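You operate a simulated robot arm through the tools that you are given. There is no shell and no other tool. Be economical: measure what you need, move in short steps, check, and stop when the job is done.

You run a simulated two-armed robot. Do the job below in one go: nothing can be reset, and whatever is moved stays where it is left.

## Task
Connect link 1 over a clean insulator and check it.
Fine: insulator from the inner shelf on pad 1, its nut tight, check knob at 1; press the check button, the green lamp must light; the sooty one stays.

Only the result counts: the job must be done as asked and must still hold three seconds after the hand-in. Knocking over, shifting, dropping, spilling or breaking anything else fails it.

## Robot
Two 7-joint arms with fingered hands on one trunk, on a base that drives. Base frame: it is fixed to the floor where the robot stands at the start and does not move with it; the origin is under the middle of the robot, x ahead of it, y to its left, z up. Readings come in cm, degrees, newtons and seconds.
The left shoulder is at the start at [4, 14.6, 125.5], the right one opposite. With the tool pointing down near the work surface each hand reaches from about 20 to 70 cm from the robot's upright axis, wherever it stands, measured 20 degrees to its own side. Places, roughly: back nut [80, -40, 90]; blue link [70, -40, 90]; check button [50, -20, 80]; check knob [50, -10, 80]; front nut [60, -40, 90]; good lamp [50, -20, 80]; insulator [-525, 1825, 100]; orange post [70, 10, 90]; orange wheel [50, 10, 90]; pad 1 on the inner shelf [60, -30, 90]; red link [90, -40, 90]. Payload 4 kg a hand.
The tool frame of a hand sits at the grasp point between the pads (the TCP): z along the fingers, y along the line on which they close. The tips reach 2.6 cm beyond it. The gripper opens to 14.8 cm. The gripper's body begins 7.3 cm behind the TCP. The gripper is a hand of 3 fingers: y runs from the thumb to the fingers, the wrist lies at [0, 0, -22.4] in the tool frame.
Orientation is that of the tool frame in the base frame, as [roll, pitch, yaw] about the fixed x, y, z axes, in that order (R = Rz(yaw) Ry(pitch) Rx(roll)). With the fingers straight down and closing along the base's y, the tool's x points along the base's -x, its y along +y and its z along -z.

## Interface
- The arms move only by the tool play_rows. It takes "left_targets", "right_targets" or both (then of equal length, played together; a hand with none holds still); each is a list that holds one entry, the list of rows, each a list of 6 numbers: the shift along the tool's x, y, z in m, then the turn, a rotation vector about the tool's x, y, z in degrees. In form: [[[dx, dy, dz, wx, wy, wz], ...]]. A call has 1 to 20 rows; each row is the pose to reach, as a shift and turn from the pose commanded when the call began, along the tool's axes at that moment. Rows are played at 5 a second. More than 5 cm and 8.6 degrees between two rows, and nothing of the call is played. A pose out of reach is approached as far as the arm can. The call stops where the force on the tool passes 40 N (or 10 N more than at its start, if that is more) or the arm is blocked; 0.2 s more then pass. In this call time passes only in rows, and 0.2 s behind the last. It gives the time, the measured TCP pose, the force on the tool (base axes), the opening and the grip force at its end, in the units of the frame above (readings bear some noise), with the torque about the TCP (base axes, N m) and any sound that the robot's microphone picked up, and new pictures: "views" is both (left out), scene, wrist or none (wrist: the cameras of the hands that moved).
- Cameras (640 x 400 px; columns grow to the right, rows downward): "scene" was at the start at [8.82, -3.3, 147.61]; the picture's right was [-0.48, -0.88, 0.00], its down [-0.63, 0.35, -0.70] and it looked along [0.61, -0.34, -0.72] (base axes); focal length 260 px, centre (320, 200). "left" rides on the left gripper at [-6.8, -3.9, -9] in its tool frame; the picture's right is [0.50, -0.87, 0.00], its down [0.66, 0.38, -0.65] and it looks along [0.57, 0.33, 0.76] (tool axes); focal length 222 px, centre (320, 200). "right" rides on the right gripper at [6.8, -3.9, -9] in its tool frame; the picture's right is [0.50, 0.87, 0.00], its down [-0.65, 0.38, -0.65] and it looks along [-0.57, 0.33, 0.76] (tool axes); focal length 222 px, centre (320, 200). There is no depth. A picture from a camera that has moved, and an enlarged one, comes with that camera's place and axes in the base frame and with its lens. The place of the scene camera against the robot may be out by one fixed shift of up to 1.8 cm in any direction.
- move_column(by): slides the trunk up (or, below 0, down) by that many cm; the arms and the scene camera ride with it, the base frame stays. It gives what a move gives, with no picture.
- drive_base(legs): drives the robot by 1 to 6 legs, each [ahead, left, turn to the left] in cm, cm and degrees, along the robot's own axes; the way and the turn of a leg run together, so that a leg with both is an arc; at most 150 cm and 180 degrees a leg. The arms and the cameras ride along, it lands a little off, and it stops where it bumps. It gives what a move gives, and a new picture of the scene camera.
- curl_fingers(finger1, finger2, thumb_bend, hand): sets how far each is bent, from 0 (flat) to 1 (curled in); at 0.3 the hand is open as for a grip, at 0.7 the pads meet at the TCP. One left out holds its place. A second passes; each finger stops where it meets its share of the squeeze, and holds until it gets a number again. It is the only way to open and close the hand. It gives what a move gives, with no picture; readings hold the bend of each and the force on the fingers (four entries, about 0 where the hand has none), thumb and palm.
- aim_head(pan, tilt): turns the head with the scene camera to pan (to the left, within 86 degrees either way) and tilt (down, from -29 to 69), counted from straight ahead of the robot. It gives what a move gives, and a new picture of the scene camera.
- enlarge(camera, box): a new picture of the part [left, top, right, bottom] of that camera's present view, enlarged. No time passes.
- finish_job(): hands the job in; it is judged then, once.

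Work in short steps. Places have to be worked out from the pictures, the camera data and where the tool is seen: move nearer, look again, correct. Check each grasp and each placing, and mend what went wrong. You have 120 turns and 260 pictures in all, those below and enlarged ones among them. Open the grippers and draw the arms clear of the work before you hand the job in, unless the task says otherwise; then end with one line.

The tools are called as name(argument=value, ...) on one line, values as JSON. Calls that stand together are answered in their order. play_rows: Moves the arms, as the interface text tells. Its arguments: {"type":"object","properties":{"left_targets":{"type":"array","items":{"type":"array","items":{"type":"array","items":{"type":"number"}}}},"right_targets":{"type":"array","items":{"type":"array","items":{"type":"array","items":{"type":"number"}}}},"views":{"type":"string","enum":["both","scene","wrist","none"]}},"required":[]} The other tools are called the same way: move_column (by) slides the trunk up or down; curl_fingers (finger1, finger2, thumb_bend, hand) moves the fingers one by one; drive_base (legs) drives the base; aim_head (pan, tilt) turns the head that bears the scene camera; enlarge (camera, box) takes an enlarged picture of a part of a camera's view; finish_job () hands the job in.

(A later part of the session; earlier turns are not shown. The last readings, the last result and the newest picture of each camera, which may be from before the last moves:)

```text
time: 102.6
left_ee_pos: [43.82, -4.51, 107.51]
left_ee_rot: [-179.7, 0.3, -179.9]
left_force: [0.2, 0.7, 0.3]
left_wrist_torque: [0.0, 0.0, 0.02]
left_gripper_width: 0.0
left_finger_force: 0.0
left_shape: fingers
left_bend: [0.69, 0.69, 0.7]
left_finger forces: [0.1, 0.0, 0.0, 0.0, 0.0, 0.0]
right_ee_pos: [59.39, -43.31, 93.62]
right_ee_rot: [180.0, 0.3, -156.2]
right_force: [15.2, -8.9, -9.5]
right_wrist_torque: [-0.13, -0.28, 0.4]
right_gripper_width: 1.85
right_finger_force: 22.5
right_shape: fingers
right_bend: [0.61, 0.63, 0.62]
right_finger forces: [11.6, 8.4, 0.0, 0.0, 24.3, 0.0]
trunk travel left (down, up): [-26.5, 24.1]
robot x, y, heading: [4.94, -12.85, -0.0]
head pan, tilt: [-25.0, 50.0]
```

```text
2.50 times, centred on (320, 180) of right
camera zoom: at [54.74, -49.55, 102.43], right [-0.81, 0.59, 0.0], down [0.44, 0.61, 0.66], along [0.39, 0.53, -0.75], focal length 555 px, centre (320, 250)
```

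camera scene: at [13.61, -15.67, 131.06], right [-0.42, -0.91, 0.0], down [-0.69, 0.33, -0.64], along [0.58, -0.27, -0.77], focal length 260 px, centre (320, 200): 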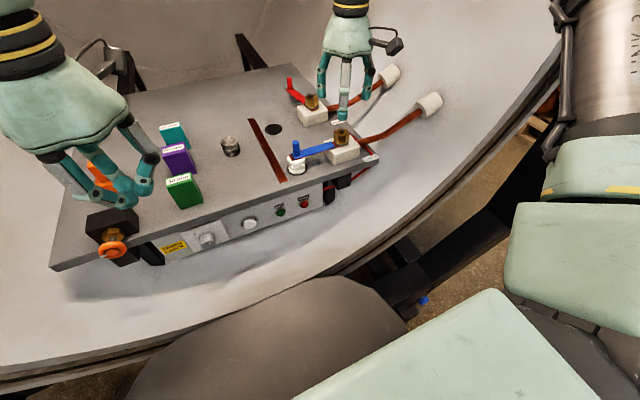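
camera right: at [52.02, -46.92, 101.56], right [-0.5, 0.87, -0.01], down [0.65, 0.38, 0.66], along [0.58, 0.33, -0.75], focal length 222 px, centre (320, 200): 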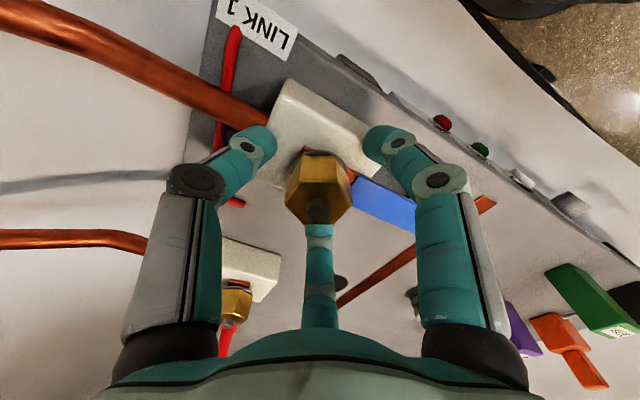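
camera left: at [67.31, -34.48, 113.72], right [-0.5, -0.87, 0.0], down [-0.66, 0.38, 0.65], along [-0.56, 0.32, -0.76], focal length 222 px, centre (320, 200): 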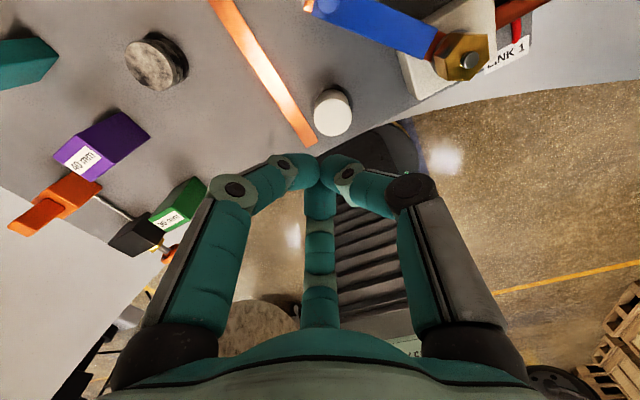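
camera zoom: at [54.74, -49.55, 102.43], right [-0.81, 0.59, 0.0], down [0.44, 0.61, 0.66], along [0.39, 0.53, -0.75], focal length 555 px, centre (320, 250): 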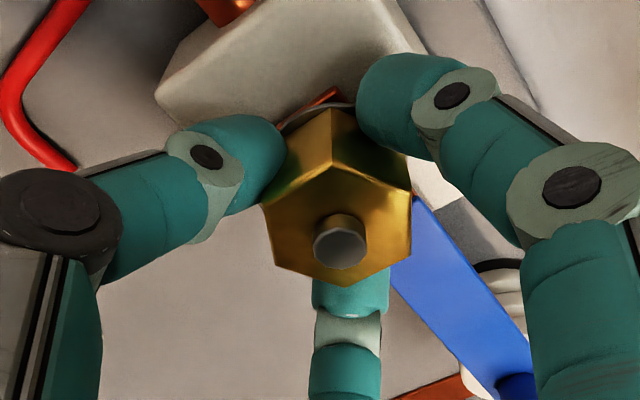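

The nut no longer moves while the fingers slip at 0.4–0.5 N·m: it is tight. I release, rise clear and look.

curl_fingers(hand="right", finger1=0.5, finger2=0.5, thumb_bend=0.5)

play_rows(right_targets=[[[0, 0, -0.04, 0, 0, 0], [0, 0, -0.08, 0, 0, -8], [0, 0, -0.1, 0, 0, -16], [0, 0, -0.12, 0, 0, -20]]], views="both")

enlarge(camera="scene", box=[180, 180, 340, 270])

enlarge(camera="scene", box=[270, 90, 370, 190])

```text
time: 103.6
left_ee_pos: [43.52, -4.45, 107.64]
left_ee_rot: [-179.6, 0.7, -179.8]
left_force: [0.1, 0.6, 0.2]
left_wrist_torque: [-0.01, 0.04, -0.02]
left_gripper_width: 0.02
left_finger_force: 0.2
left_shape: fingers
left_bend: [0.69, 0.69, 0.7]
left_finger forces: [0.1, 0.1, 0.0, 0.1, 0.0, 0.1]
right_ee_pos: [59.07, -43.19, 93.7]
right_ee_rot: [-179.8, 0.3, -156.1]
right_force: [-0.1, -0.5, 0.3]
right_wrist_torque: [0.02, -0.02, 0.01]
right_gripper_width: 6.15
right_finger_force: 0.1
right_shape: fingers
right_bend: [0.5, 0.5, 0.5]
right_finger forces: [0.0, 0.1, 0.0, 0.1, 0.0, 0.0]
trunk travel left (down, up): [-26.5, 24.1]
robot x, y, heading: [4.69, -13.02, -0.3]
head pan, tilt: [-25.0, 50.0]
```

```text
time: 104.6
left_ee_pos: [43.38, -4.41, 107.6]
left_ee_rot: [-179.6, 0.6, -179.7]
left_force: [-0.4, -0.1, 0.1]
left_wrist_torque: [0.01, -0.03, 0.01]
left_gripper_width: 0.0
left_finger_force: 0.0
left_shape: fingers
left_bend: [0.69, 0.69, 0.7]
left_finger forces: [0.1, 0.0, 0.0, 0.0, 0.1, 0.0]
right_ee_pos: [58.99, -43.2, 105.65]
right_ee_rot: [-179.7, 0.2, -135.9]
right_force: [-1.0, 0.5, -0.6]
right_wrist_torque: [0.02, 0.02, 0.02]
right_gripper_width: 6.18
right_finger_force: 0.2
right_shape: fingers
right_bend: [0.5, 0.5, 0.5]
right_finger forces: [0.0, 0.0, 0.0, 0.0, 0.2, 0.1]
trunk travel left (down, up): [-26.5, 24.1]
robot x, y, heading: [4.73, -12.88, -0.3]
head pan, tilt: [-25.0, 50.0]
camera scene: at [13.56, -15.64, 131.06], right [-0.42, -0.91, 0.0], down [-0.69, 0.33, -0.64], along [0.58, -0.27, -0.77], focal length 260 px, centre (320, 200)
camera right: at [56.78, -50.6, 114.53], right [-0.96, 0.28, -0.01], down [0.2, 0.73, 0.66], along [0.19, 0.63, -0.75], focal length 222 px, centre (320, 200)
```

scene: 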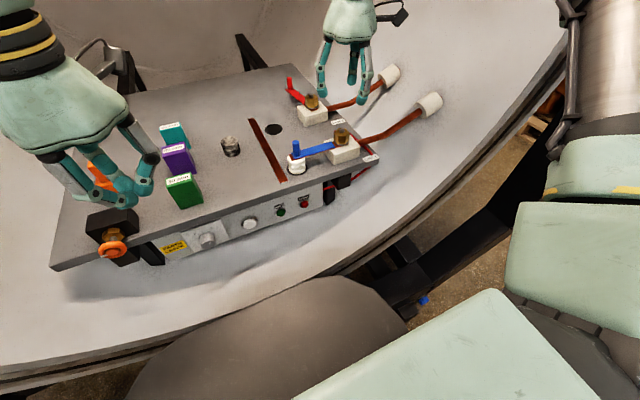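
right: 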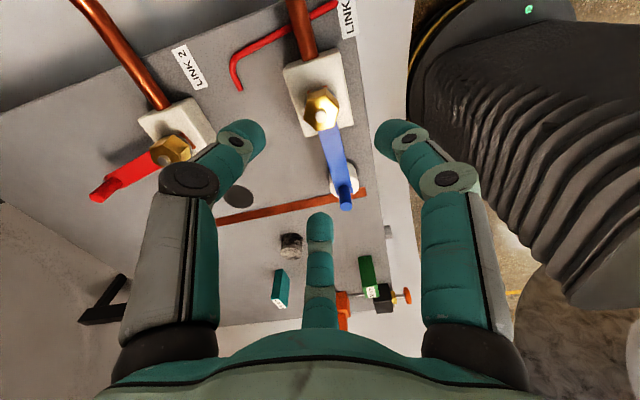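

```text
4.00 times, centred on (260, 225) of scene
camera zoom: at [13.56, -15.64, 131.06], right [-0.42, -0.91, 0.0], down [-0.69, 0.33, -0.64], along [0.58, -0.27, -0.77], focal length 1042 px, centre (560, 100)
```

zoom: 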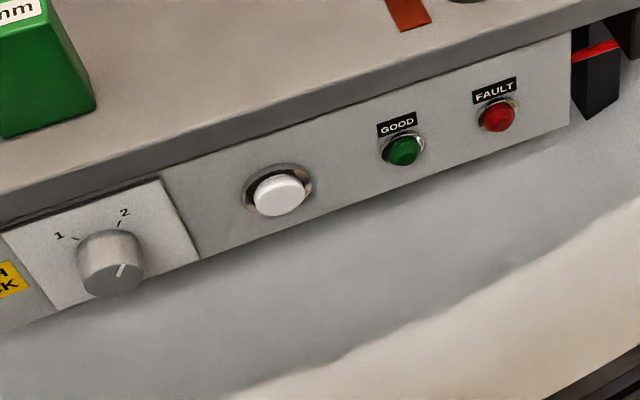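

```text
4.00 times, centred on (320, 140) of scene
camera zoom: at [13.56, -15.64, 131.06], right [-0.42, -0.91, 0.0], down [-0.69, 0.33, -0.64], along [0.58, -0.27, -0.77], focal length 1042 px, centre (320, 440)
```

zoom: 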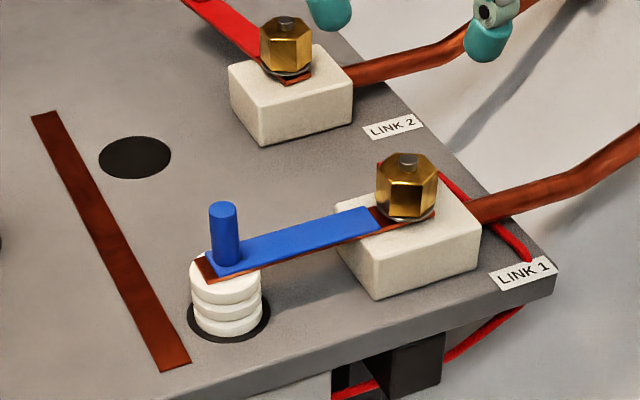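

Nut seated, link over the insulator. Now the check panel: knob with marks 1 and 2, button, lamps. I zoom in on the knob pointer and button.

enlarge(camera="scene", box=[180, 215, 240, 255])

enlarge(camera="right", box=[280, 60, 380, 230])

```text
10.00 times, centred on (210, 235) of scene
camera zoom: at [13.56, -15.64, 131.06], right [-0.42, -0.91, 0.0], down [-0.69, 0.33, -0.64], along [0.58, -0.27, -0.77], focal length 2604 px, centre (1420, -150)
```

zoom: 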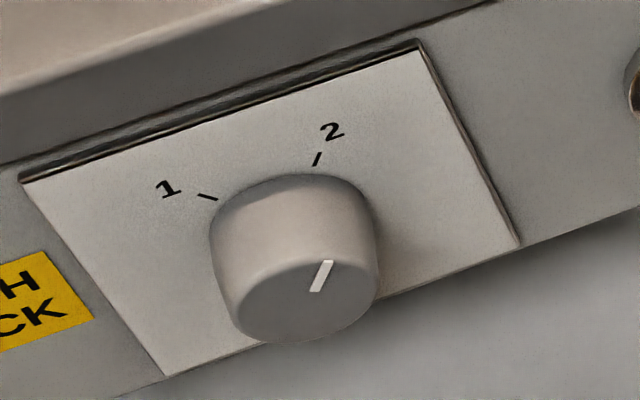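

```text
2.35 times, centred on (330, 145) of right
camera zoom: at [56.78, -50.6, 114.53], right [-0.96, 0.28, -0.01], down [0.2, 0.73, 0.66], along [0.19, 0.63, -0.75], focal length 523 px, centre (296, 329)
```

zoom: 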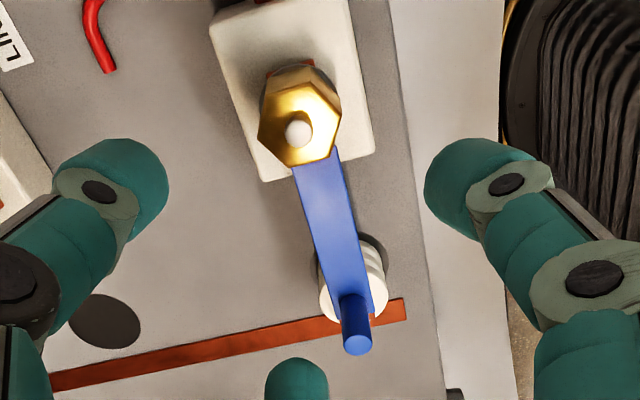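

The pointer stands at 2, and the panel is vertical facing me; position 1 is 60° counter-clockwise. I need a hand pointing straight ahead at about z 79, so I back the base 10 cm for elbow room.

drive_base(legs=[[-10, 0, 0]])

curl_fingers(hand="left", finger1=0.5, finger2=0.5, thumb_bend=0.5)

play_rows(left_targets=[[[-0.01, 0, 0.015, 0, -8, 0], [-0.02, 0, 0.03, 0, -16, 0], [-0.03, 0, 0.045, 0, -24, 0], [-0.04, 0, 0.06, 0, -32, 0], [-0.05, 0, 0.075, 0, -40, 0], [-0.06, 0, 0.09, 0, -48, 0], [-0.07, 0, 0.105, 0, -56, 0], [-0.08, 0, 0.12, 0, -64, 0], [-0.09, 0, 0.135, 0, -72, 0], [-0.1, 0, 0.15, 0, -80, 0], [-0.11, 0, 0.16, 0, -88, 0], [-0.115, 0, 0.17, 0, -90, 0]]], views="both")

```text
time: 105.8
left_ee_pos: [33.43, -4.31, 107.56]
left_ee_rot: [-179.6, 0.6, -179.6]
left_force: [0.2, 0.8, 0.3]
left_wrist_torque: [0.01, -0.02, 0.0]
left_gripper_width: 0.0
left_finger_force: 0.1
left_shape: fingers
left_bend: [0.69, 0.69, 0.7]
left_finger forces: [0.0, 0.1, 0.0, 0.0, 0.1, 0.0]
right_ee_pos: [48.93, -43.23, 105.45]
right_ee_rot: [-179.8, 0.3, -136.0]
right_force: [-0.1, 0.0, 0.3]
right_wrist_torque: [0.01, -0.05, -0.03]
right_gripper_width: 6.17
right_finger_force: 0.1
right_shape: fingers
right_bend: [0.5, 0.5, 0.5]
right_finger forces: [0.0, 0.1, 0.1, 0.0, 0.1, 0.0]
trunk travel left (down, up): [-26.5, 24.1]
robot x, y, heading: [-5.01, -13.17, -0.0]
head pan, tilt: [-25.0, 50.0]
camera scene: at [3.49, -15.63, 131.05], right [-0.42, -0.91, 0.0], down [-0.69, 0.32, -0.64], along [0.58, -0.27, -0.77], focal length 260 px, centre (320, 200)
```

scene: 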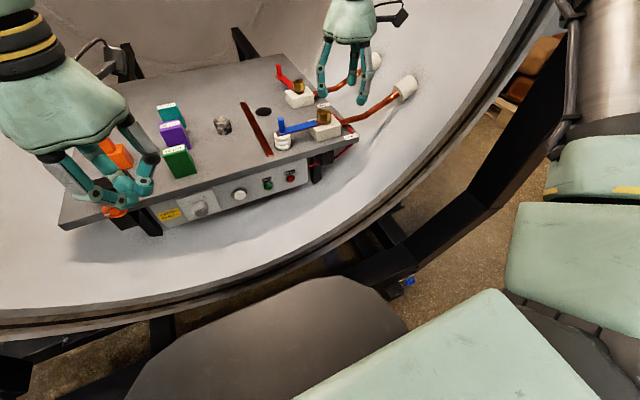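

```text
time: 106.8
left_ee_pos: [33.34, -4.34, 107.64]
left_ee_rot: [-179.5, 0.6, -179.7]
left_force: [0.0, 0.0, 1.3]
left_wrist_torque: [-0.02, 0.0, 0.03]
left_gripper_width: 6.16
left_finger_force: 0.1
left_shape: fingers
left_bend: [0.5, 0.5, 0.5]
left_finger forces: [0.1, 0.1, 0.1, 0.1, 0.0, 0.0]
right_ee_pos: [48.95, -43.17, 105.5]
right_ee_rot: [-179.9, 0.4, -136.2]
right_force: [0.2, -0.4, -0.9]
right_wrist_torque: [-0.02, 0.0, -0.02]
right_gripper_width: 6.17
right_finger_force: 0.0
right_shape: fingers
right_bend: [0.5, 0.5, 0.5]
right_finger forces: [0.0, 0.0, 0.0, 0.0, 0.0, 0.1]
trunk travel left (down, up): [-26.5, 24.1]
robot x, y, heading: [-5.41, -12.87, -0.1]
head pan, tilt: [-25.0, 50.0]
```

```text
time: 109.6
left_ee_pos: [48.48, -9.1, 106.61]
left_ee_rot: [-143.0, 82.6, -135.0]
left_force: [0.1, -0.5, 0.1]
left_wrist_torque: [0.02, -0.05, 0.01]
left_gripper_width: 6.21
left_finger_force: 0.0
left_shape: fingers
left_bend: [0.5, 0.5, 0.5]
left_finger forces: [0.0, 0.1, 0.0, 0.1, 0.1, 0.0]
left hand out of reach, approached as far as the arm can: row 7, 8, 9, 10, 11, 12
right_ee_pos: [48.94, -43.11, 105.52]
right_ee_rot: [-179.8, 0.3, -136.2]
right_force: [0.3, 0.0, 0.0]
right_wrist_torque: [0.0, -0.01, 0.01]
right_gripper_width: 6.18
right_finger_force: 0.1
right_shape: fingers
right_bend: [0.5, 0.5, 0.5]
right_finger forces: [0.0, 0.0, 0.0, 0.0, 0.0, 0.1]
trunk travel left (down, up): [-26.5, 24.1]
robot x, y, heading: [-5.13, -12.89, 0.1]
head pan, tilt: [-25.0, 50.0]
stopped in row 12 (left hand): the arm was blocked; the commanded pose is now the measured one
camera scene: at [3.51, -15.66, 131.05], right [-0.42, -0.91, 0.0], down [-0.69, 0.32, -0.64], along [0.58, -0.27, -0.77], focal length 260 px, centre (320, 200)
camera left: at [40.79, -13.55, 114.28], right [0.08, -0.9, -0.43], down [-0.76, 0.22, -0.61], along [0.65, 0.37, -0.67], focal length 222 px, centre (320, 200)
```

scene: 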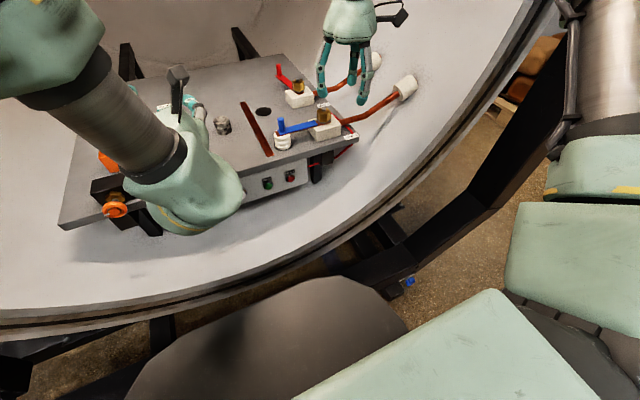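
left: 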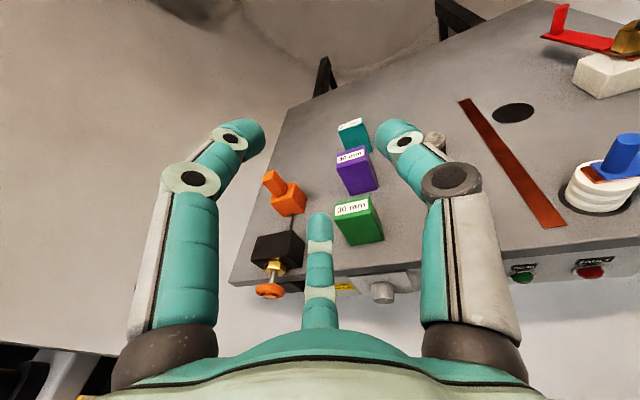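

The hand is nearly horizontal but held too high by the shoulder. I draw the right hand up and back, pull the left back a little, then lower the trunk.

play_rows(left_targets=[[[0, 0, -0.03, 0, 0, 0], [0, 0, -0.06, 0, 0, 0], [0, 0, -0.06, 0, 0, 0], [0, 0, -0.06, 0, 0, 0]]], right_targets=[[[0.03, 0.02, -0.03, 0, 0, 0], [0.05, 0.04, -0.06, 0, 0, 0], [0.07, 0.06, -0.1, 0, 0, 0], [0.09, 0.08, -0.14, 0, 0, 0]]], views="none")

move_column(by=-20)

aim_head(pan=5, tilt=40)

```text
time: 110.6
left_ee_pos: [42.68, -9.55, 107.39]
left_ee_rot: [-139.2, 82.0, -130.8]
left_force: [-0.8, 0.5, -0.3]
left_wrist_torque: [-0.03, -0.01, -0.05]
left_gripper_width: 6.2
left_finger_force: 0.0
left_shape: fingers
left_bend: [0.5, 0.5, 0.5]
left_finger forces: [0.0, 0.0, 0.1, 0.1, 0.1, 0.0]
right_ee_pos: [36.73, -43.61, 119.47]
right_ee_rot: [-179.7, 0.3, -135.9]
right_force: [0.5, 0.5, 0.3]
right_wrist_torque: [0.03, -0.03, 0.03]
right_gripper_width: 6.18
right_finger_force: 0.0
right_shape: fingers
right_bend: [0.5, 0.5, 0.5]
right_finger forces: [0.0, 0.0, 0.0, 0.1, 0.0, 0.0]
trunk travel left (down, up): [-26.5, 24.1]
robot x, y, heading: [-5.53, -12.69, -0.2]
head pan, tilt: [-25.0, 50.0]
```

```text
time: 112.8
left_ee_pos: [42.8, -9.64, 87.35]
left_ee_rot: [-138.6, 82.0, -130.2]
left_force: [1.0, -0.7, 0.3]
left_wrist_torque: [0.0, 0.02, 0.01]
left_gripper_width: 6.23
left_finger_force: 0.1
left_shape: fingers
left_bend: [0.5, 0.5, 0.5]
left_finger forces: [0.0, 0.0, 0.0, 0.0, 0.0, 0.0]
right_ee_pos: [36.97, -43.63, 99.34]
right_ee_rot: [-179.8, 0.3, -136.1]
right_force: [-0.4, 0.4, 0.2]
right_wrist_torque: [0.04, 0.01, 0.0]
right_gripper_width: 6.18
right_finger_force: 0.1
right_shape: fingers
right_bend: [0.5, 0.5, 0.5]
right_finger forces: [0.1, 0.0, 0.1, 0.0, 0.1, 0.0]
trunk travel left (down, up): [-6.5, 44.1]
robot x, y, heading: [-5.38, -12.96, -0.1]
head pan, tilt: [-25.0, 50.0]
```

```text
time: 113.7
left_ee_pos: [42.76, -9.72, 87.28]
left_ee_rot: [-139.2, 82.0, -130.8]
left_force: [0.4, 0.3, 0.5]
left_wrist_torque: [-0.01, -0.01, 0.0]
left_gripper_width: 6.23
left_finger_force: 0.1
left_shape: fingers
left_bend: [0.5, 0.5, 0.5]
left_finger forces: [0.0, 0.0, 0.1, 0.0, 0.0, 0.0]
right_ee_pos: [36.91, -43.62, 99.29]
right_ee_rot: [-179.9, 0.3, -136.0]
right_force: [0.2, 0.4, 0.6]
right_wrist_torque: [-0.03, 0.0, 0.03]
right_gripper_width: 6.15
right_finger_force: 0.0
right_shape: fingers
right_bend: [0.5, 0.5, 0.5]
right_finger forces: [0.1, 0.0, 0.1, 0.0, 0.0, 0.1]
trunk travel left (down, up): [-6.5, 44.1]
robot x, y, heading: [-5.41, -13.11, -0.2]
head pan, tilt: [5.0, 40.0]
camera scene: at [4.93, -11.67, 112.37], right [0.08, -1.0, 0.0], down [-0.64, -0.05, -0.77], along [0.76, 0.07, -0.64], focal length 260 px, centre (320, 200)
```

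scene: 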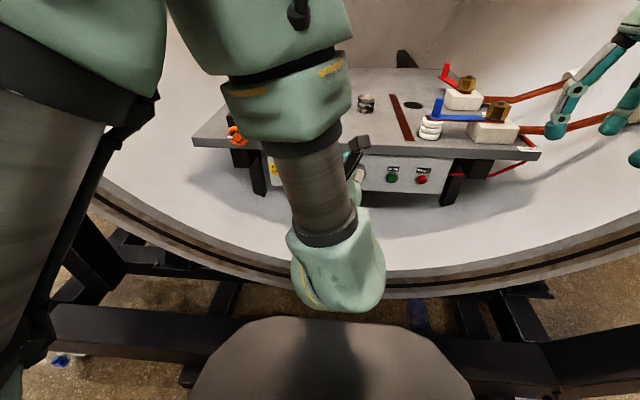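

Good: now the hand is at panel height. I square it to point straight ahead and shift to about [45,-5.2,80] in front of the knob.

play_rows(left_targets=[[[0.02, 0.015, 0.01, 3, -2, 0], [0.04, 0.03, 0.02, 6, -3.5, 0], [0.066, 0.0475, 0.0356, 8.7, -5.2, 0]]], views="both")

```text
time: 114.7
left_ee_pos: [44.04, -7.53, 88.21]
left_ee_rot: [-116.5, 80.0, -108.1]
left_force: [0.1, -0.1, 0.5]
left_wrist_torque: [0.02, -0.01, -0.03]
left_gripper_width: 6.19
left_finger_force: 0.0
left_shape: fingers
left_bend: [0.5, 0.5, 0.5]
left_finger forces: [0.1, 0.0, 0.1, 0.1, 0.0, 0.1]
left hand out of reach, approached as far as the arm can: row 1, 2, 3
right_ee_pos: [36.96, -43.67, 99.32]
right_ee_rot: [-179.8, 0.3, -136.1]
right_force: [-0.4, 0.5, 0.1]
right_wrist_torque: [0.03, 0.0, -0.01]
right_gripper_width: 6.18
right_finger_force: 0.1
right_shape: fingers
right_bend: [0.5, 0.5, 0.5]
right_finger forces: [0.0, 0.0, 0.1, 0.0, 0.1, 0.1]
trunk travel left (down, up): [-6.5, 44.1]
robot x, y, heading: [-5.35, -12.57, 0.0]
head pan, tilt: [5.0, 40.0]
stopped in row 3 (left hand): the arm was blocked; the commanded pose is now the measured one
camera scene: at [4.93, -11.65, 112.37], right [0.09, -1.0, 0.0], down [-0.64, -0.06, -0.77], along [0.76, 0.07, -0.64], focal length 260 px, centre (320, 200)
camera left: at [36.06, -11.62, 95.95], right [0.1, -0.93, -0.36], down [-0.74, 0.17, -0.65], along [0.67, 0.33, -0.67], focal length 222 px, centre (320, 200)
```

scene: 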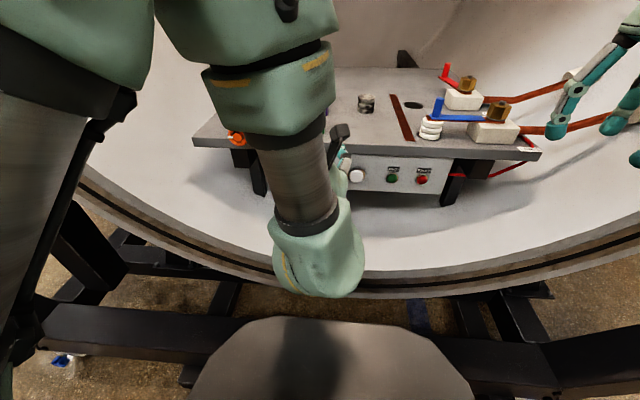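
left: 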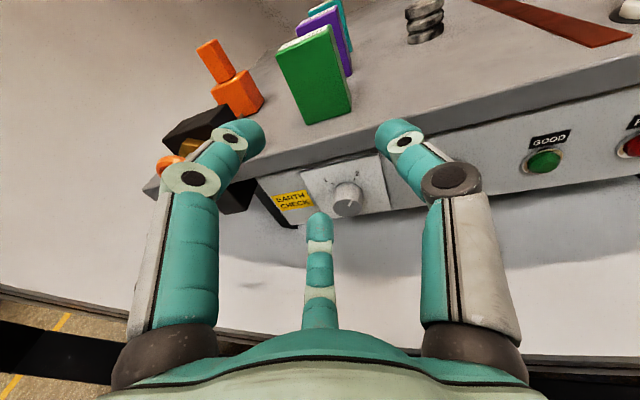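

The forearm comes too steeply from above for the wrist. Backing the base further will level the forearm; I drive back 18 cm.

drive_base(legs=[[-18, 0, 0]])

play_rows(left_targets=[[[0, 0, 0.04, 0, 0, 0], [0, 0, 0.08, 0, 0, 0], [0.02, 0, 0.12, 0, 0, 0], [0.04, 0, 0.15, 0, 0, 0], [0.06, 0, 0.15, 0, 0, 0]]], views="both")

```text
time: 116.2
left_ee_pos: [25.9, -7.7, 88.28]
left_ee_rot: [-116.6, 80.1, -108.2]
left_force: [-1.0, -0.3, 0.9]
left_wrist_torque: [0.02, 0.01, -0.03]
left_gripper_width: 6.18
left_finger_force: 0.1
left_shape: fingers
left_bend: [0.5, 0.5, 0.5]
left_finger forces: [0.0, 0.0, 0.1, 0.0, 0.0, 0.0]
right_ee_pos: [18.91, -43.59, 99.37]
right_ee_rot: [-179.7, 0.4, -136.0]
right_force: [-0.2, 0.1, 1.0]
right_wrist_torque: [-0.01, 0.0, 0.01]
right_gripper_width: 6.18
right_finger_force: 0.1
right_shape: fingers
right_bend: [0.5, 0.5, 0.5]
right_finger forces: [0.0, 0.0, 0.0, 0.0, 0.0, 0.1]
trunk travel left (down, up): [-6.5, 44.1]
robot x, y, heading: [-23.22, -12.8, -0.1]
head pan, tilt: [5.0, 40.0]
camera scene: at [-13.23, -11.64, 112.38], right [0.09, -1.0, 0.0], down [-0.64, -0.06, -0.77], along [0.76, 0.07, -0.64], focal length 260 px, centre (320, 200)
```

scene: 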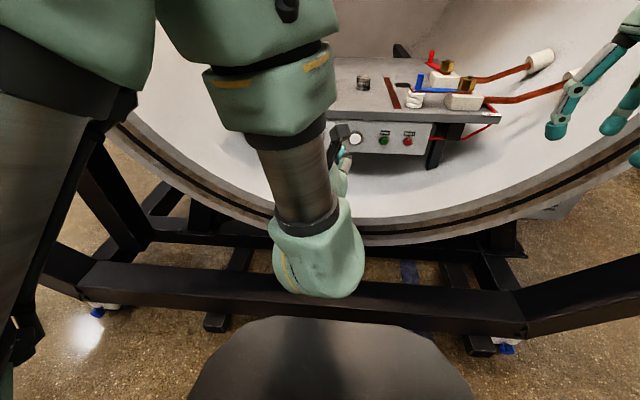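

```text
time: 117.4
left_ee_pos: [40.39, -11.45, 85.55]
left_ee_rot: [-124.9, 79.3, -115.0]
left_force: [0.2, 0.1, 0.4]
left_wrist_torque: [0.02, -0.02, 0.0]
left_gripper_width: 6.2
left_finger_force: 0.1
left_shape: fingers
left_bend: [0.5, 0.5, 0.5]
left_finger forces: [0.0, 0.1, 0.0, 0.0, 0.0, 0.0]
left hand out of reach, approached as far as the arm can: row 1, 2, 3, 4, 5
right_ee_pos: [18.93, -43.62, 99.34]
right_ee_rot: [-179.7, 0.2, -136.0]
right_force: [0.5, -0.2, -0.7]
right_wrist_torque: [0.0, -0.04, -0.01]
right_gripper_width: 6.18
right_finger_force: 0.0
right_shape: fingers
right_bend: [0.5, 0.5, 0.5]
right_finger forces: [0.1, 0.0, 0.1, 0.1, 0.0, 0.0]
trunk travel left (down, up): [-6.5, 44.1]
robot x, y, heading: [-23.52, -13.13, 0.3]
head pan, tilt: [5.0, 40.0]
camera scene: at [-13.11, -11.66, 112.37], right [0.09, -1.0, 0.0], down [-0.64, -0.06, -0.77], along [0.76, 0.07, -0.64], focal length 260 px, centre (320, 200)
camera left: at [32.75, -15.63, 93.46], right [0.11, -0.93, -0.36], down [-0.76, 0.15, -0.63], along [0.64, 0.35, -0.69], focal length 222 px, centre (320, 200)
```

scene: 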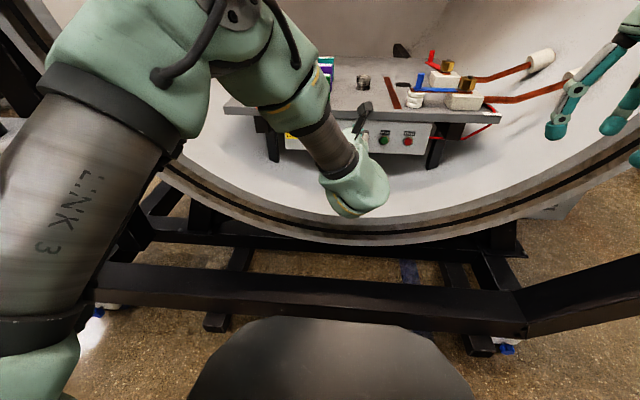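
left: 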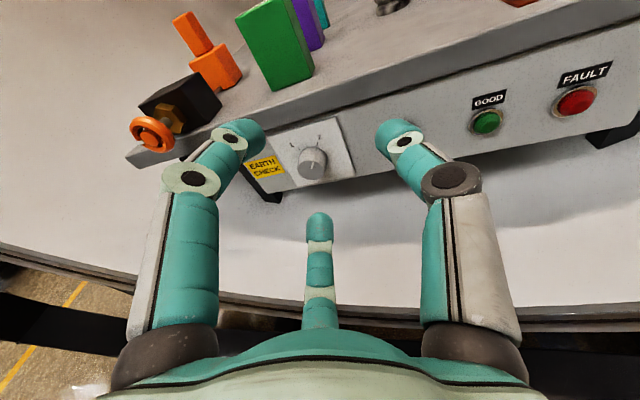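

Much better. I lower the trunk 5.5 cm to bring the hand to knob height.

move_column(by=-5.5)

play_rows(left_targets=[[[0, 0.02, 0.0, 4, 0, 0], [0, 0.04, 0.0, 8, 0, 0]]], views="both")

```text
time: 118.4
left_ee_pos: [40.35, -11.39, 80.18]
left_ee_rot: [-124.6, 79.3, -114.7]
left_force: [1.0, 0.5, -0.4]
left_wrist_torque: [-0.02, 0.01, 0.01]
left_gripper_width: 6.19
left_finger_force: 0.0
left_shape: fingers
left_bend: [0.5, 0.5, 0.5]
left_finger forces: [0.0, 0.0, 0.0, 0.0, 0.0, 0.1]
right_ee_pos: [18.94, -43.72, 93.93]
right_ee_rot: [-179.8, 0.4, -135.9]
right_force: [0.8, -0.1, 0.4]
right_wrist_torque: [0.02, 0.02, 0.03]
right_gripper_width: 6.15
right_finger_force: 0.1
right_shape: fingers
right_bend: [0.5, 0.5, 0.5]
right_finger forces: [0.1, 0.0, 0.1, 0.1, 0.1, 0.0]
trunk travel left (down, up): [-1.0, 49.6]
robot x, y, heading: [-23.41, -12.86, -0.1]
head pan, tilt: [5.0, 40.0]
```

```text
time: 119.0
left_ee_pos: [39.51, -12.79, 84.01]
left_ee_rot: [-124.3, 78.6, -120.8]
left_force: [0.0, 0.3, 0.1]
left_wrist_torque: [0.02, 0.0, 0.01]
left_gripper_width: 6.2
left_finger_force: 0.1
left_shape: fingers
left_bend: [0.5, 0.5, 0.5]
left_finger forces: [0.0, 0.1, 0.0, 0.0, 0.0, 0.1]
left hand out of reach, approached as far as the arm can: row 1, 2
right_ee_pos: [18.93, -43.63, 93.86]
right_ee_rot: [-179.7, 0.4, -136.0]
right_force: [0.3, 0.3, 0.1]
right_wrist_torque: [0.02, 0.01, 0.05]
right_gripper_width: 6.18
right_finger_force: 0.1
right_shape: fingers
right_bend: [0.5, 0.5, 0.5]
right_finger forces: [0.1, 0.1, 0.1, 0.0, 0.1, 0.0]
trunk travel left (down, up): [-1.0, 49.6]
robot x, y, heading: [-23.71, -12.78, 0.2]
head pan, tilt: [5.0, 40.0]
camera scene: at [-13.13, -11.6, 107.0], right [0.09, -1.0, 0.0], down [-0.64, -0.06, -0.77], along [0.76, 0.07, -0.64], focal length 260 px, centre (320, 200)
camera left: at [31.41, -15.89, 92.1], right [0.01, -0.94, -0.35], down [-0.74, 0.23, -0.63], along [0.67, 0.26, -0.69], focal length 222 px, centre (320, 200)
```

scene: 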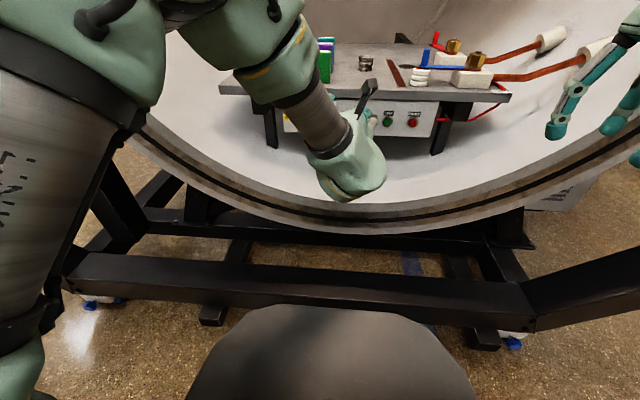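
left: 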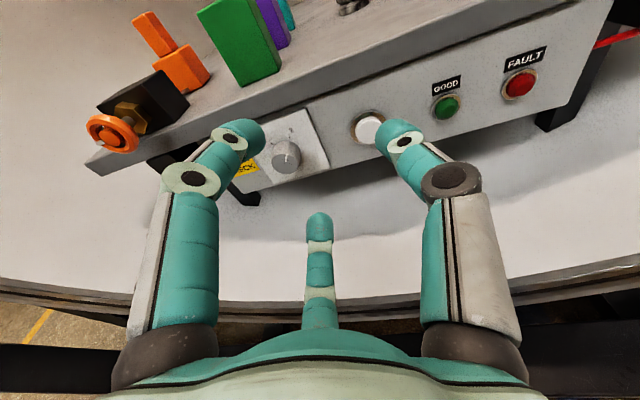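

The left wrist is at its limit. The right arm has a different elbow posture, so I'll try it: draw the left hand back, shift the base 18 cm left so the right shoulder is in line with the knob.

play_rows(left_targets=[[[0, 0, -0.04, 0, 0, 0], [0, 0, -0.08, 0, 0, 0], [-0.02, 0.03, -0.1, 0, 0, 0], [-0.04, 0.06, -0.12, 0, 0, 0], [-0.06, 0.09, -0.13, 0, 0, 0]]], views="none")

drive_base(legs=[[0, 18, 0]])

play_rows(right_targets=[[[0, 0, 0, 0, 0, 8], [0, 0, 0, 0, 0, 16], [0, 0, 0, 0, 0, 24], [0, 0, 0, 0, 0, 32], [0, 0, 0, 0, 0, 40], [0, 0, 0, 0, 0, 44]]], views="none")

```text
time: 120.2
left_ee_pos: [25.99, -5.37, 91.26]
left_ee_rot: [-119.0, 78.9, -116.6]
left_force: [-0.6, -0.1, 0.5]
left_wrist_torque: [0.01, -0.01, 0.0]
left_gripper_width: 6.21
left_finger_force: 0.0
left_shape: fingers
left_bend: [0.5, 0.5, 0.5]
left_finger forces: [0.0, 0.0, 0.0, 0.1, 0.1, 0.1]
left hand out of reach, approached as far as the arm can: row 1, 3, 4, 5
right_ee_pos: [18.87, -43.45, 93.95]
right_ee_rot: [-179.8, 0.3, -136.0]
right_force: [-0.2, -0.1, 0.4]
right_wrist_torque: [0.03, -0.02, 0.03]
right_gripper_width: 6.17
right_finger_force: 0.0
right_shape: fingers
right_bend: [0.5, 0.5, 0.5]
right_finger forces: [0.0, 0.1, 0.1, 0.0, 0.0, 0.1]
trunk travel left (down, up): [-1.0, 49.6]
robot x, y, heading: [-23.24, -12.73, -0.1]
head pan, tilt: [5.0, 40.0]
```

```text
time: 121.7
left_ee_pos: [26.07, 12.48, 91.31]
left_ee_rot: [-119.0, 79.0, -116.6]
left_force: [-0.1, 0.1, -0.2]
left_wrist_torque: [-0.01, 0.01, -0.03]
left_gripper_width: 6.19
left_finger_force: 0.1
left_shape: fingers
left_bend: [0.5, 0.5, 0.5]
left_finger forces: [0.0, 0.0, 0.0, 0.0, 0.0, 0.0]
right_ee_pos: [18.82, -25.8, 94.08]
right_ee_rot: [-179.8, 0.3, -136.2]
right_force: [-0.2, 0.3, -0.1]
right_wrist_torque: [-0.05, 0.03, 0.04]
right_gripper_width: 6.15
right_finger_force: 0.2
right_shape: fingers
right_bend: [0.5, 0.5, 0.5]
right_finger forces: [0.0, 0.0, 0.0, 0.0, 0.0, 0.1]
trunk travel left (down, up): [-1.0, 49.6]
robot x, y, heading: [-23.11, 4.89, -0.2]
head pan, tilt: [5.0, 40.0]
camera scene: at [-13.1, 6.37, 107.0], right [0.09, -1.0, 0.0], down [-0.64, -0.06, -0.77], along [0.76, 0.06, -0.64], focal length 260 px, centre (320, 200)
```

scene: 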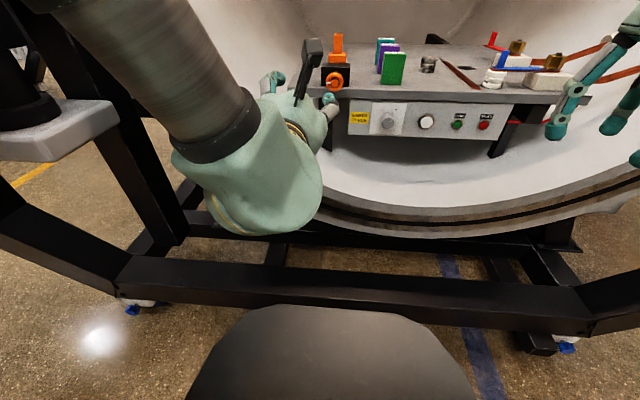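

```text
time: 123.1
left_ee_pos: [25.95, 12.38, 91.42]
left_ee_rot: [-119.2, 79.1, -116.7]
left_force: [-0.1, -0.2, -0.4]
left_wrist_torque: [0.03, -0.03, 0.01]
left_gripper_width: 6.2
left_finger_force: 0.1
left_shape: fingers
left_bend: [0.5, 0.5, 0.5]
left_finger forces: [0.0, 0.1, 0.0, 0.0, 0.0, 0.0]
right_ee_pos: [18.82, -25.79, 93.91]
right_ee_rot: [179.9, 0.3, 179.9]
right_force: [-0.8, 0.5, 1.1]
right_wrist_torque: [0.01, -0.03, -0.01]
right_gripper_width: 6.16
right_finger_force: 0.0
right_shape: fingers
right_bend: [0.5, 0.5, 0.5]
right_finger forces: [0.0, 0.0, 0.1, 0.0, 0.0, 0.1]
trunk travel left (down, up): [-1.0, 49.6]
robot x, y, heading: [-23.44, 5.09, -0.1]
head pan, tilt: [5.0, 40.0]
```

The whole panel is visible now: knob ≈[51,-6,80], button ≈[52,-15.5,80.4]. I swing the right hand to horizontal toward [40,-10,86].

play_rows(right_targets=[[[-0.018, 0.013, 0.0, 0, -8, 0], [-0.036, 0.026, 0.0, 0, -16, 0], [-0.054, 0.04, 0.0, 0, -24, 0], [-0.072, 0.053, 0.01, 0, -32, 0], [-0.09, 0.066, 0.02, 0, -40, 0], [-0.108, 0.08, 0.03, 0, -48, 0], [-0.126, 0.093, 0.04, 0, -56, 0], [-0.144, 0.106, 0.05, 0, -64, 0], [-0.162, 0.12, 0.06, 0, -72, 0], [-0.18, 0.133, 0.07, 0, -80, 0], [-0.2, 0.147, 0.075, 0, -86, 0], [-0.21, 0.158, 0.08, 0, -90, 0]]], views="both")

```text
time: 125.7
left_ee_pos: [25.9, 12.47, 91.4]
left_ee_rot: [-119.1, 79.1, -116.7]
left_force: [-0.4, 0.1, -0.5]
left_wrist_torque: [-0.04, 0.0, 0.04]
left_gripper_width: 6.21
left_finger_force: 0.2
left_shape: fingers
left_bend: [0.5, 0.5, 0.5]
left_finger forces: [0.0, 0.1, 0.1, 0.1, 0.0, 0.0]
right_ee_pos: [38.65, -12.52, 94.76]
right_ee_rot: [-179.1, 78.9, -179.0]
right_force: [-0.3, 0.7, -0.5]
right_wrist_torque: [0.0, 0.03, 0.0]
right_gripper_width: 6.18
right_finger_force: 0.1
right_shape: fingers
right_bend: [0.5, 0.5, 0.5]
right_finger forces: [0.1, 0.0, 0.1, 0.1, 0.0, 0.1]
right hand out of reach, approached as far as the arm can: row 9, 10, 11, 12
trunk travel left (down, up): [-1.0, 49.6]
robot x, y, heading: [-23.06, 5.06, 0.1]
head pan, tilt: [5.0, 40.0]
camera scene: at [-13.11, 6.28, 107.0], right [0.09, -1.0, 0.0], down [-0.64, -0.05, -0.77], along [0.76, 0.07, -0.64], focal length 260 px, centre (320, 200)
camera right: at [28.59, -16.34, 89.75], right [-0.1, 0.86, -0.49], down [-0.51, 0.38, 0.77], along [0.85, 0.33, 0.41], focal length 222 px, centre (320, 200)
```

scene: 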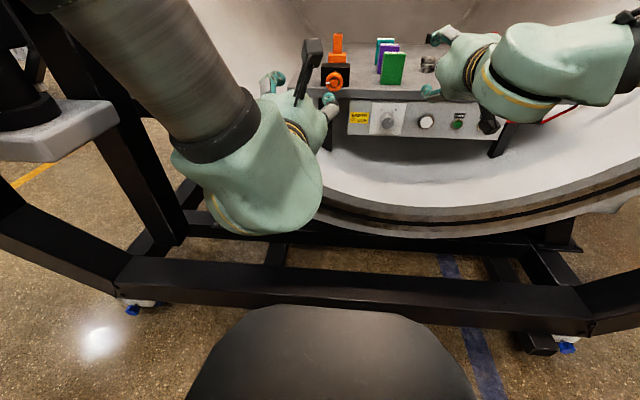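
right: 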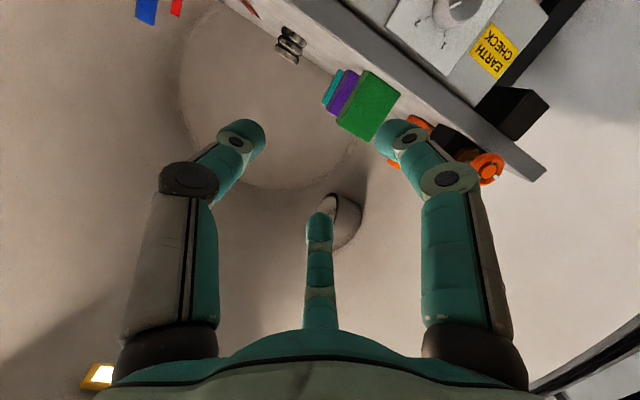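

The right arm does hold the horizontal pose cleanly (79°). I try to bring it straight down to knob height.

play_rows(right_targets=[[[0.035, 0, 0.007, 0, 0, 0], [0.07, 0.01, 0.013, 0, 0, 0], [0.105, 0.02, 0.02, 0, 0, 0], [0.14, 0.03, 0.027, 0, 0, 0]]], views="both")

```text
time: 126.7
left_ee_pos: [26.01, 12.33, 91.35]
left_ee_rot: [-119.4, 79.2, -116.8]
left_force: [-0.4, 0.1, -0.1]
left_wrist_torque: [0.03, -0.03, 0.01]
left_gripper_width: 6.2
left_finger_force: 0.0
left_shape: fingers
left_bend: [0.5, 0.5, 0.5]
left_finger forces: [0.0, 0.0, 0.0, 0.1, 0.0, 0.0]
right_ee_pos: [41.07, -11.24, 90.12]
right_ee_rot: [-178.7, 74.7, -178.2]
right_force: [0.3, 0.2, 0.5]
right_wrist_torque: [0.01, -0.03, 0.0]
right_gripper_width: 6.2
right_finger_force: 0.1
right_shape: fingers
right_bend: [0.5, 0.5, 0.5]
right_finger forces: [0.1, 0.1, 0.1, 0.0, 0.0, 0.0]
right hand out of reach, approached as far as the arm can: row 1, 2, 3, 4
trunk travel left (down, up): [-1.0, 49.6]
robot x, y, heading: [-23.23, 4.73, -0.2]
head pan, tilt: [5.0, 40.0]
camera scene: at [-13.08, 6.27, 106.99], right [0.09, -1.0, 0.0], down [-0.64, -0.05, -0.77], along [0.76, 0.07, -0.64], focal length 260 px, centre (320, 200)
camera right: at [30.7, -15.2, 85.9], right [-0.14, 0.86, -0.49], down [-0.46, 0.38, 0.8], along [0.88, 0.34, 0.34], focal length 222 px, centre (320, 200)
```

scene: 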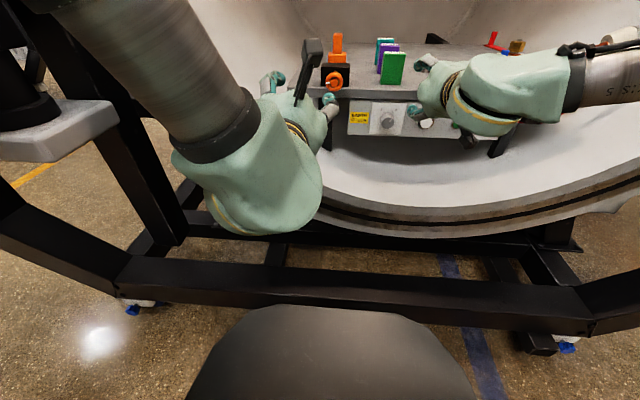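
right: 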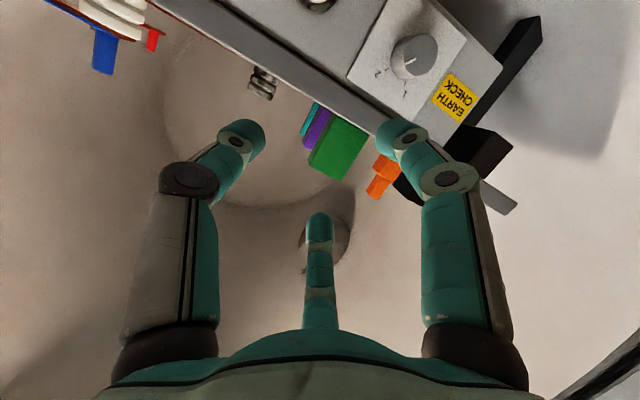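

The farther the arm stretches forward, the easier the wrist is. Shoulder height is now about 84, so I back off 13 cm more to let the arm reach nearly straight.

drive_base(legs=[[-13, 0, 0]])

play_rows(right_targets=[[[0.01, 0, 0.04, 0, -4, 0], [0.02, 0, 0.08, 0, -8, 0], [0.04, 0.0, 0.11, 0, -11, 0], [0.06, 0.0, 0.13, 0, -15, 0], [0.08, 0.0, 0.14, 0, -15, 0]]], views="both")

```text
time: 128.0
left_ee_pos: [12.91, 12.47, 91.33]
left_ee_rot: [-118.9, 79.1, -116.3]
left_force: [0.0, 0.8, 0.4]
left_wrist_torque: [-0.01, 0.05, 0.0]
left_gripper_width: 6.2
left_finger_force: 0.2
left_shape: fingers
left_bend: [0.5, 0.5, 0.5]
left_finger forces: [0.1, 0.0, 0.0, 0.1, 0.0, 0.0]
right_ee_pos: [28.03, -11.29, 90.35]
right_ee_rot: [-178.6, 74.8, -178.0]
right_force: [-1.1, -0.2, 0.7]
right_wrist_torque: [-0.01, 0.06, 0.0]
right_gripper_width: 6.19
right_finger_force: 0.1
right_shape: fingers
right_bend: [0.5, 0.5, 0.5]
right_finger forces: [0.1, 0.0, 0.0, 0.1, 0.1, 0.0]
trunk travel left (down, up): [-1.0, 49.6]
robot x, y, heading: [-36.14, 4.8, -0.2]
head pan, tilt: [5.0, 40.0]
camera scene: at [-26.21, 6.3, 107.01], right [0.09, -1.0, 0.0], down [-0.64, -0.06, -0.77], along [0.76, 0.07, -0.64], focal length 260 px, centre (320, 200)
```

scene: 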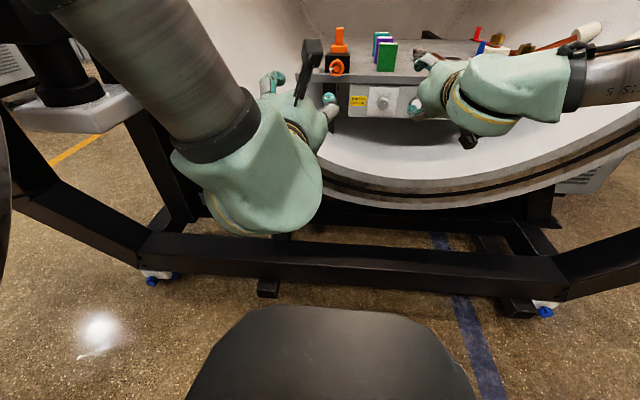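

```text
time: 129.2
left_ee_pos: [12.91, 12.55, 91.48]
left_ee_rot: [-118.9, 79.1, -116.3]
left_force: [-0.7, 0.1, 0.1]
left_wrist_torque: [0.0, -0.01, 0.01]
left_gripper_width: 6.21
left_finger_force: 0.2
left_shape: fingers
left_bend: [0.5, 0.5, 0.5]
left_finger forces: [0.1, 0.1, 0.0, 0.0, 0.0, 0.0]
right_ee_pos: [42.83, -19.85, 92.06]
right_ee_rot: [179.4, 82.8, -179.2]
right_force: [-0.4, 0.0, -0.1]
right_wrist_torque: [0.0, 0.06, -0.04]
right_gripper_width: 6.2
right_finger_force: 0.1
right_shape: fingers
right_bend: [0.5, 0.5, 0.5]
right_finger forces: [0.1, 0.0, 0.0, 0.0, 0.0, 0.0]
right hand out of reach, approached as far as the arm can: row 1, 2, 3, 4, 5
trunk travel left (down, up): [-1.0, 49.6]
robot x, y, heading: [-36.54, 4.98, -0.1]
head pan, tilt: [5.0, 40.0]
camera scene: at [-26.18, 6.35, 107.01], right [0.09, -1.0, 0.0], down [-0.64, -0.06, -0.77], along [0.76, 0.07, -0.64], focal length 260 px, centre (320, 200)
camera right: at [33.17, -23.8, 86.4], right [-0.08, 0.87, -0.5], down [-0.58, 0.37, 0.73], along [0.81, 0.34, 0.47], focal length 222 px, centre (320, 200)
```

scene: 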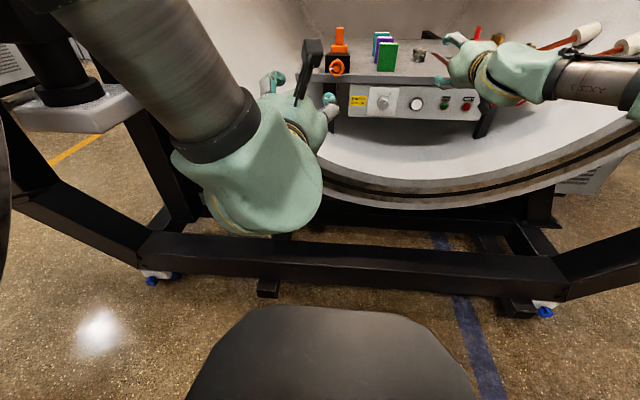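
right: 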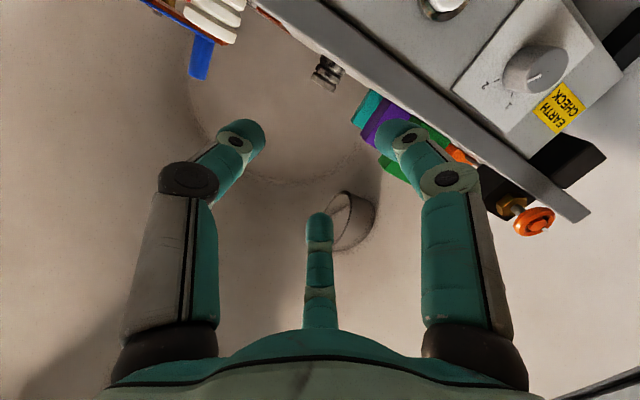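

Now tilt 83° at [42.8,-19.9,92]. I test moving straight down from here.

play_rows(right_targets=[[[0.03, 0, 0.003, 0, 0, 0], [0.06, 0, 0.006, 0, 0, 0], [0.09, 0, 0.009, 0, 0, 0], [0.12, 0, 0.012, 0, 0, 0]]], views="none")

```text
time: 130.2
left_ee_pos: [12.98, 12.45, 91.25]
left_ee_rot: [-119.2, 79.1, -116.8]
left_force: [-0.7, 0.1, -0.6]
left_wrist_torque: [0.03, 0.01, 0.01]
left_gripper_width: 6.19
left_finger_force: 0.2
left_shape: fingers
left_bend: [0.5, 0.5, 0.5]
left_finger forces: [0.0, 0.0, 0.0, 0.1, 0.1, 0.0]
right_ee_pos: [43.23, -20.23, 87.64]
right_ee_rot: [179.3, 79.6, -179.1]
right_force: [1.0, -0.6, 1.1]
right_wrist_torque: [0.03, 0.02, -0.01]
right_gripper_width: 6.21
right_finger_force: 0.0
right_shape: fingers
right_bend: [0.5, 0.5, 0.5]
right_finger forces: [0.1, 0.0, 0.1, 0.1, 0.1, 0.0]
right hand out of reach, approached as far as the arm can: row 1, 2, 3, 4
trunk travel left (down, up): [-1.0, 49.6]
robot x, y, heading: [-36.17, 4.83, -0.1]
head pan, tilt: [5.0, 40.0]
```

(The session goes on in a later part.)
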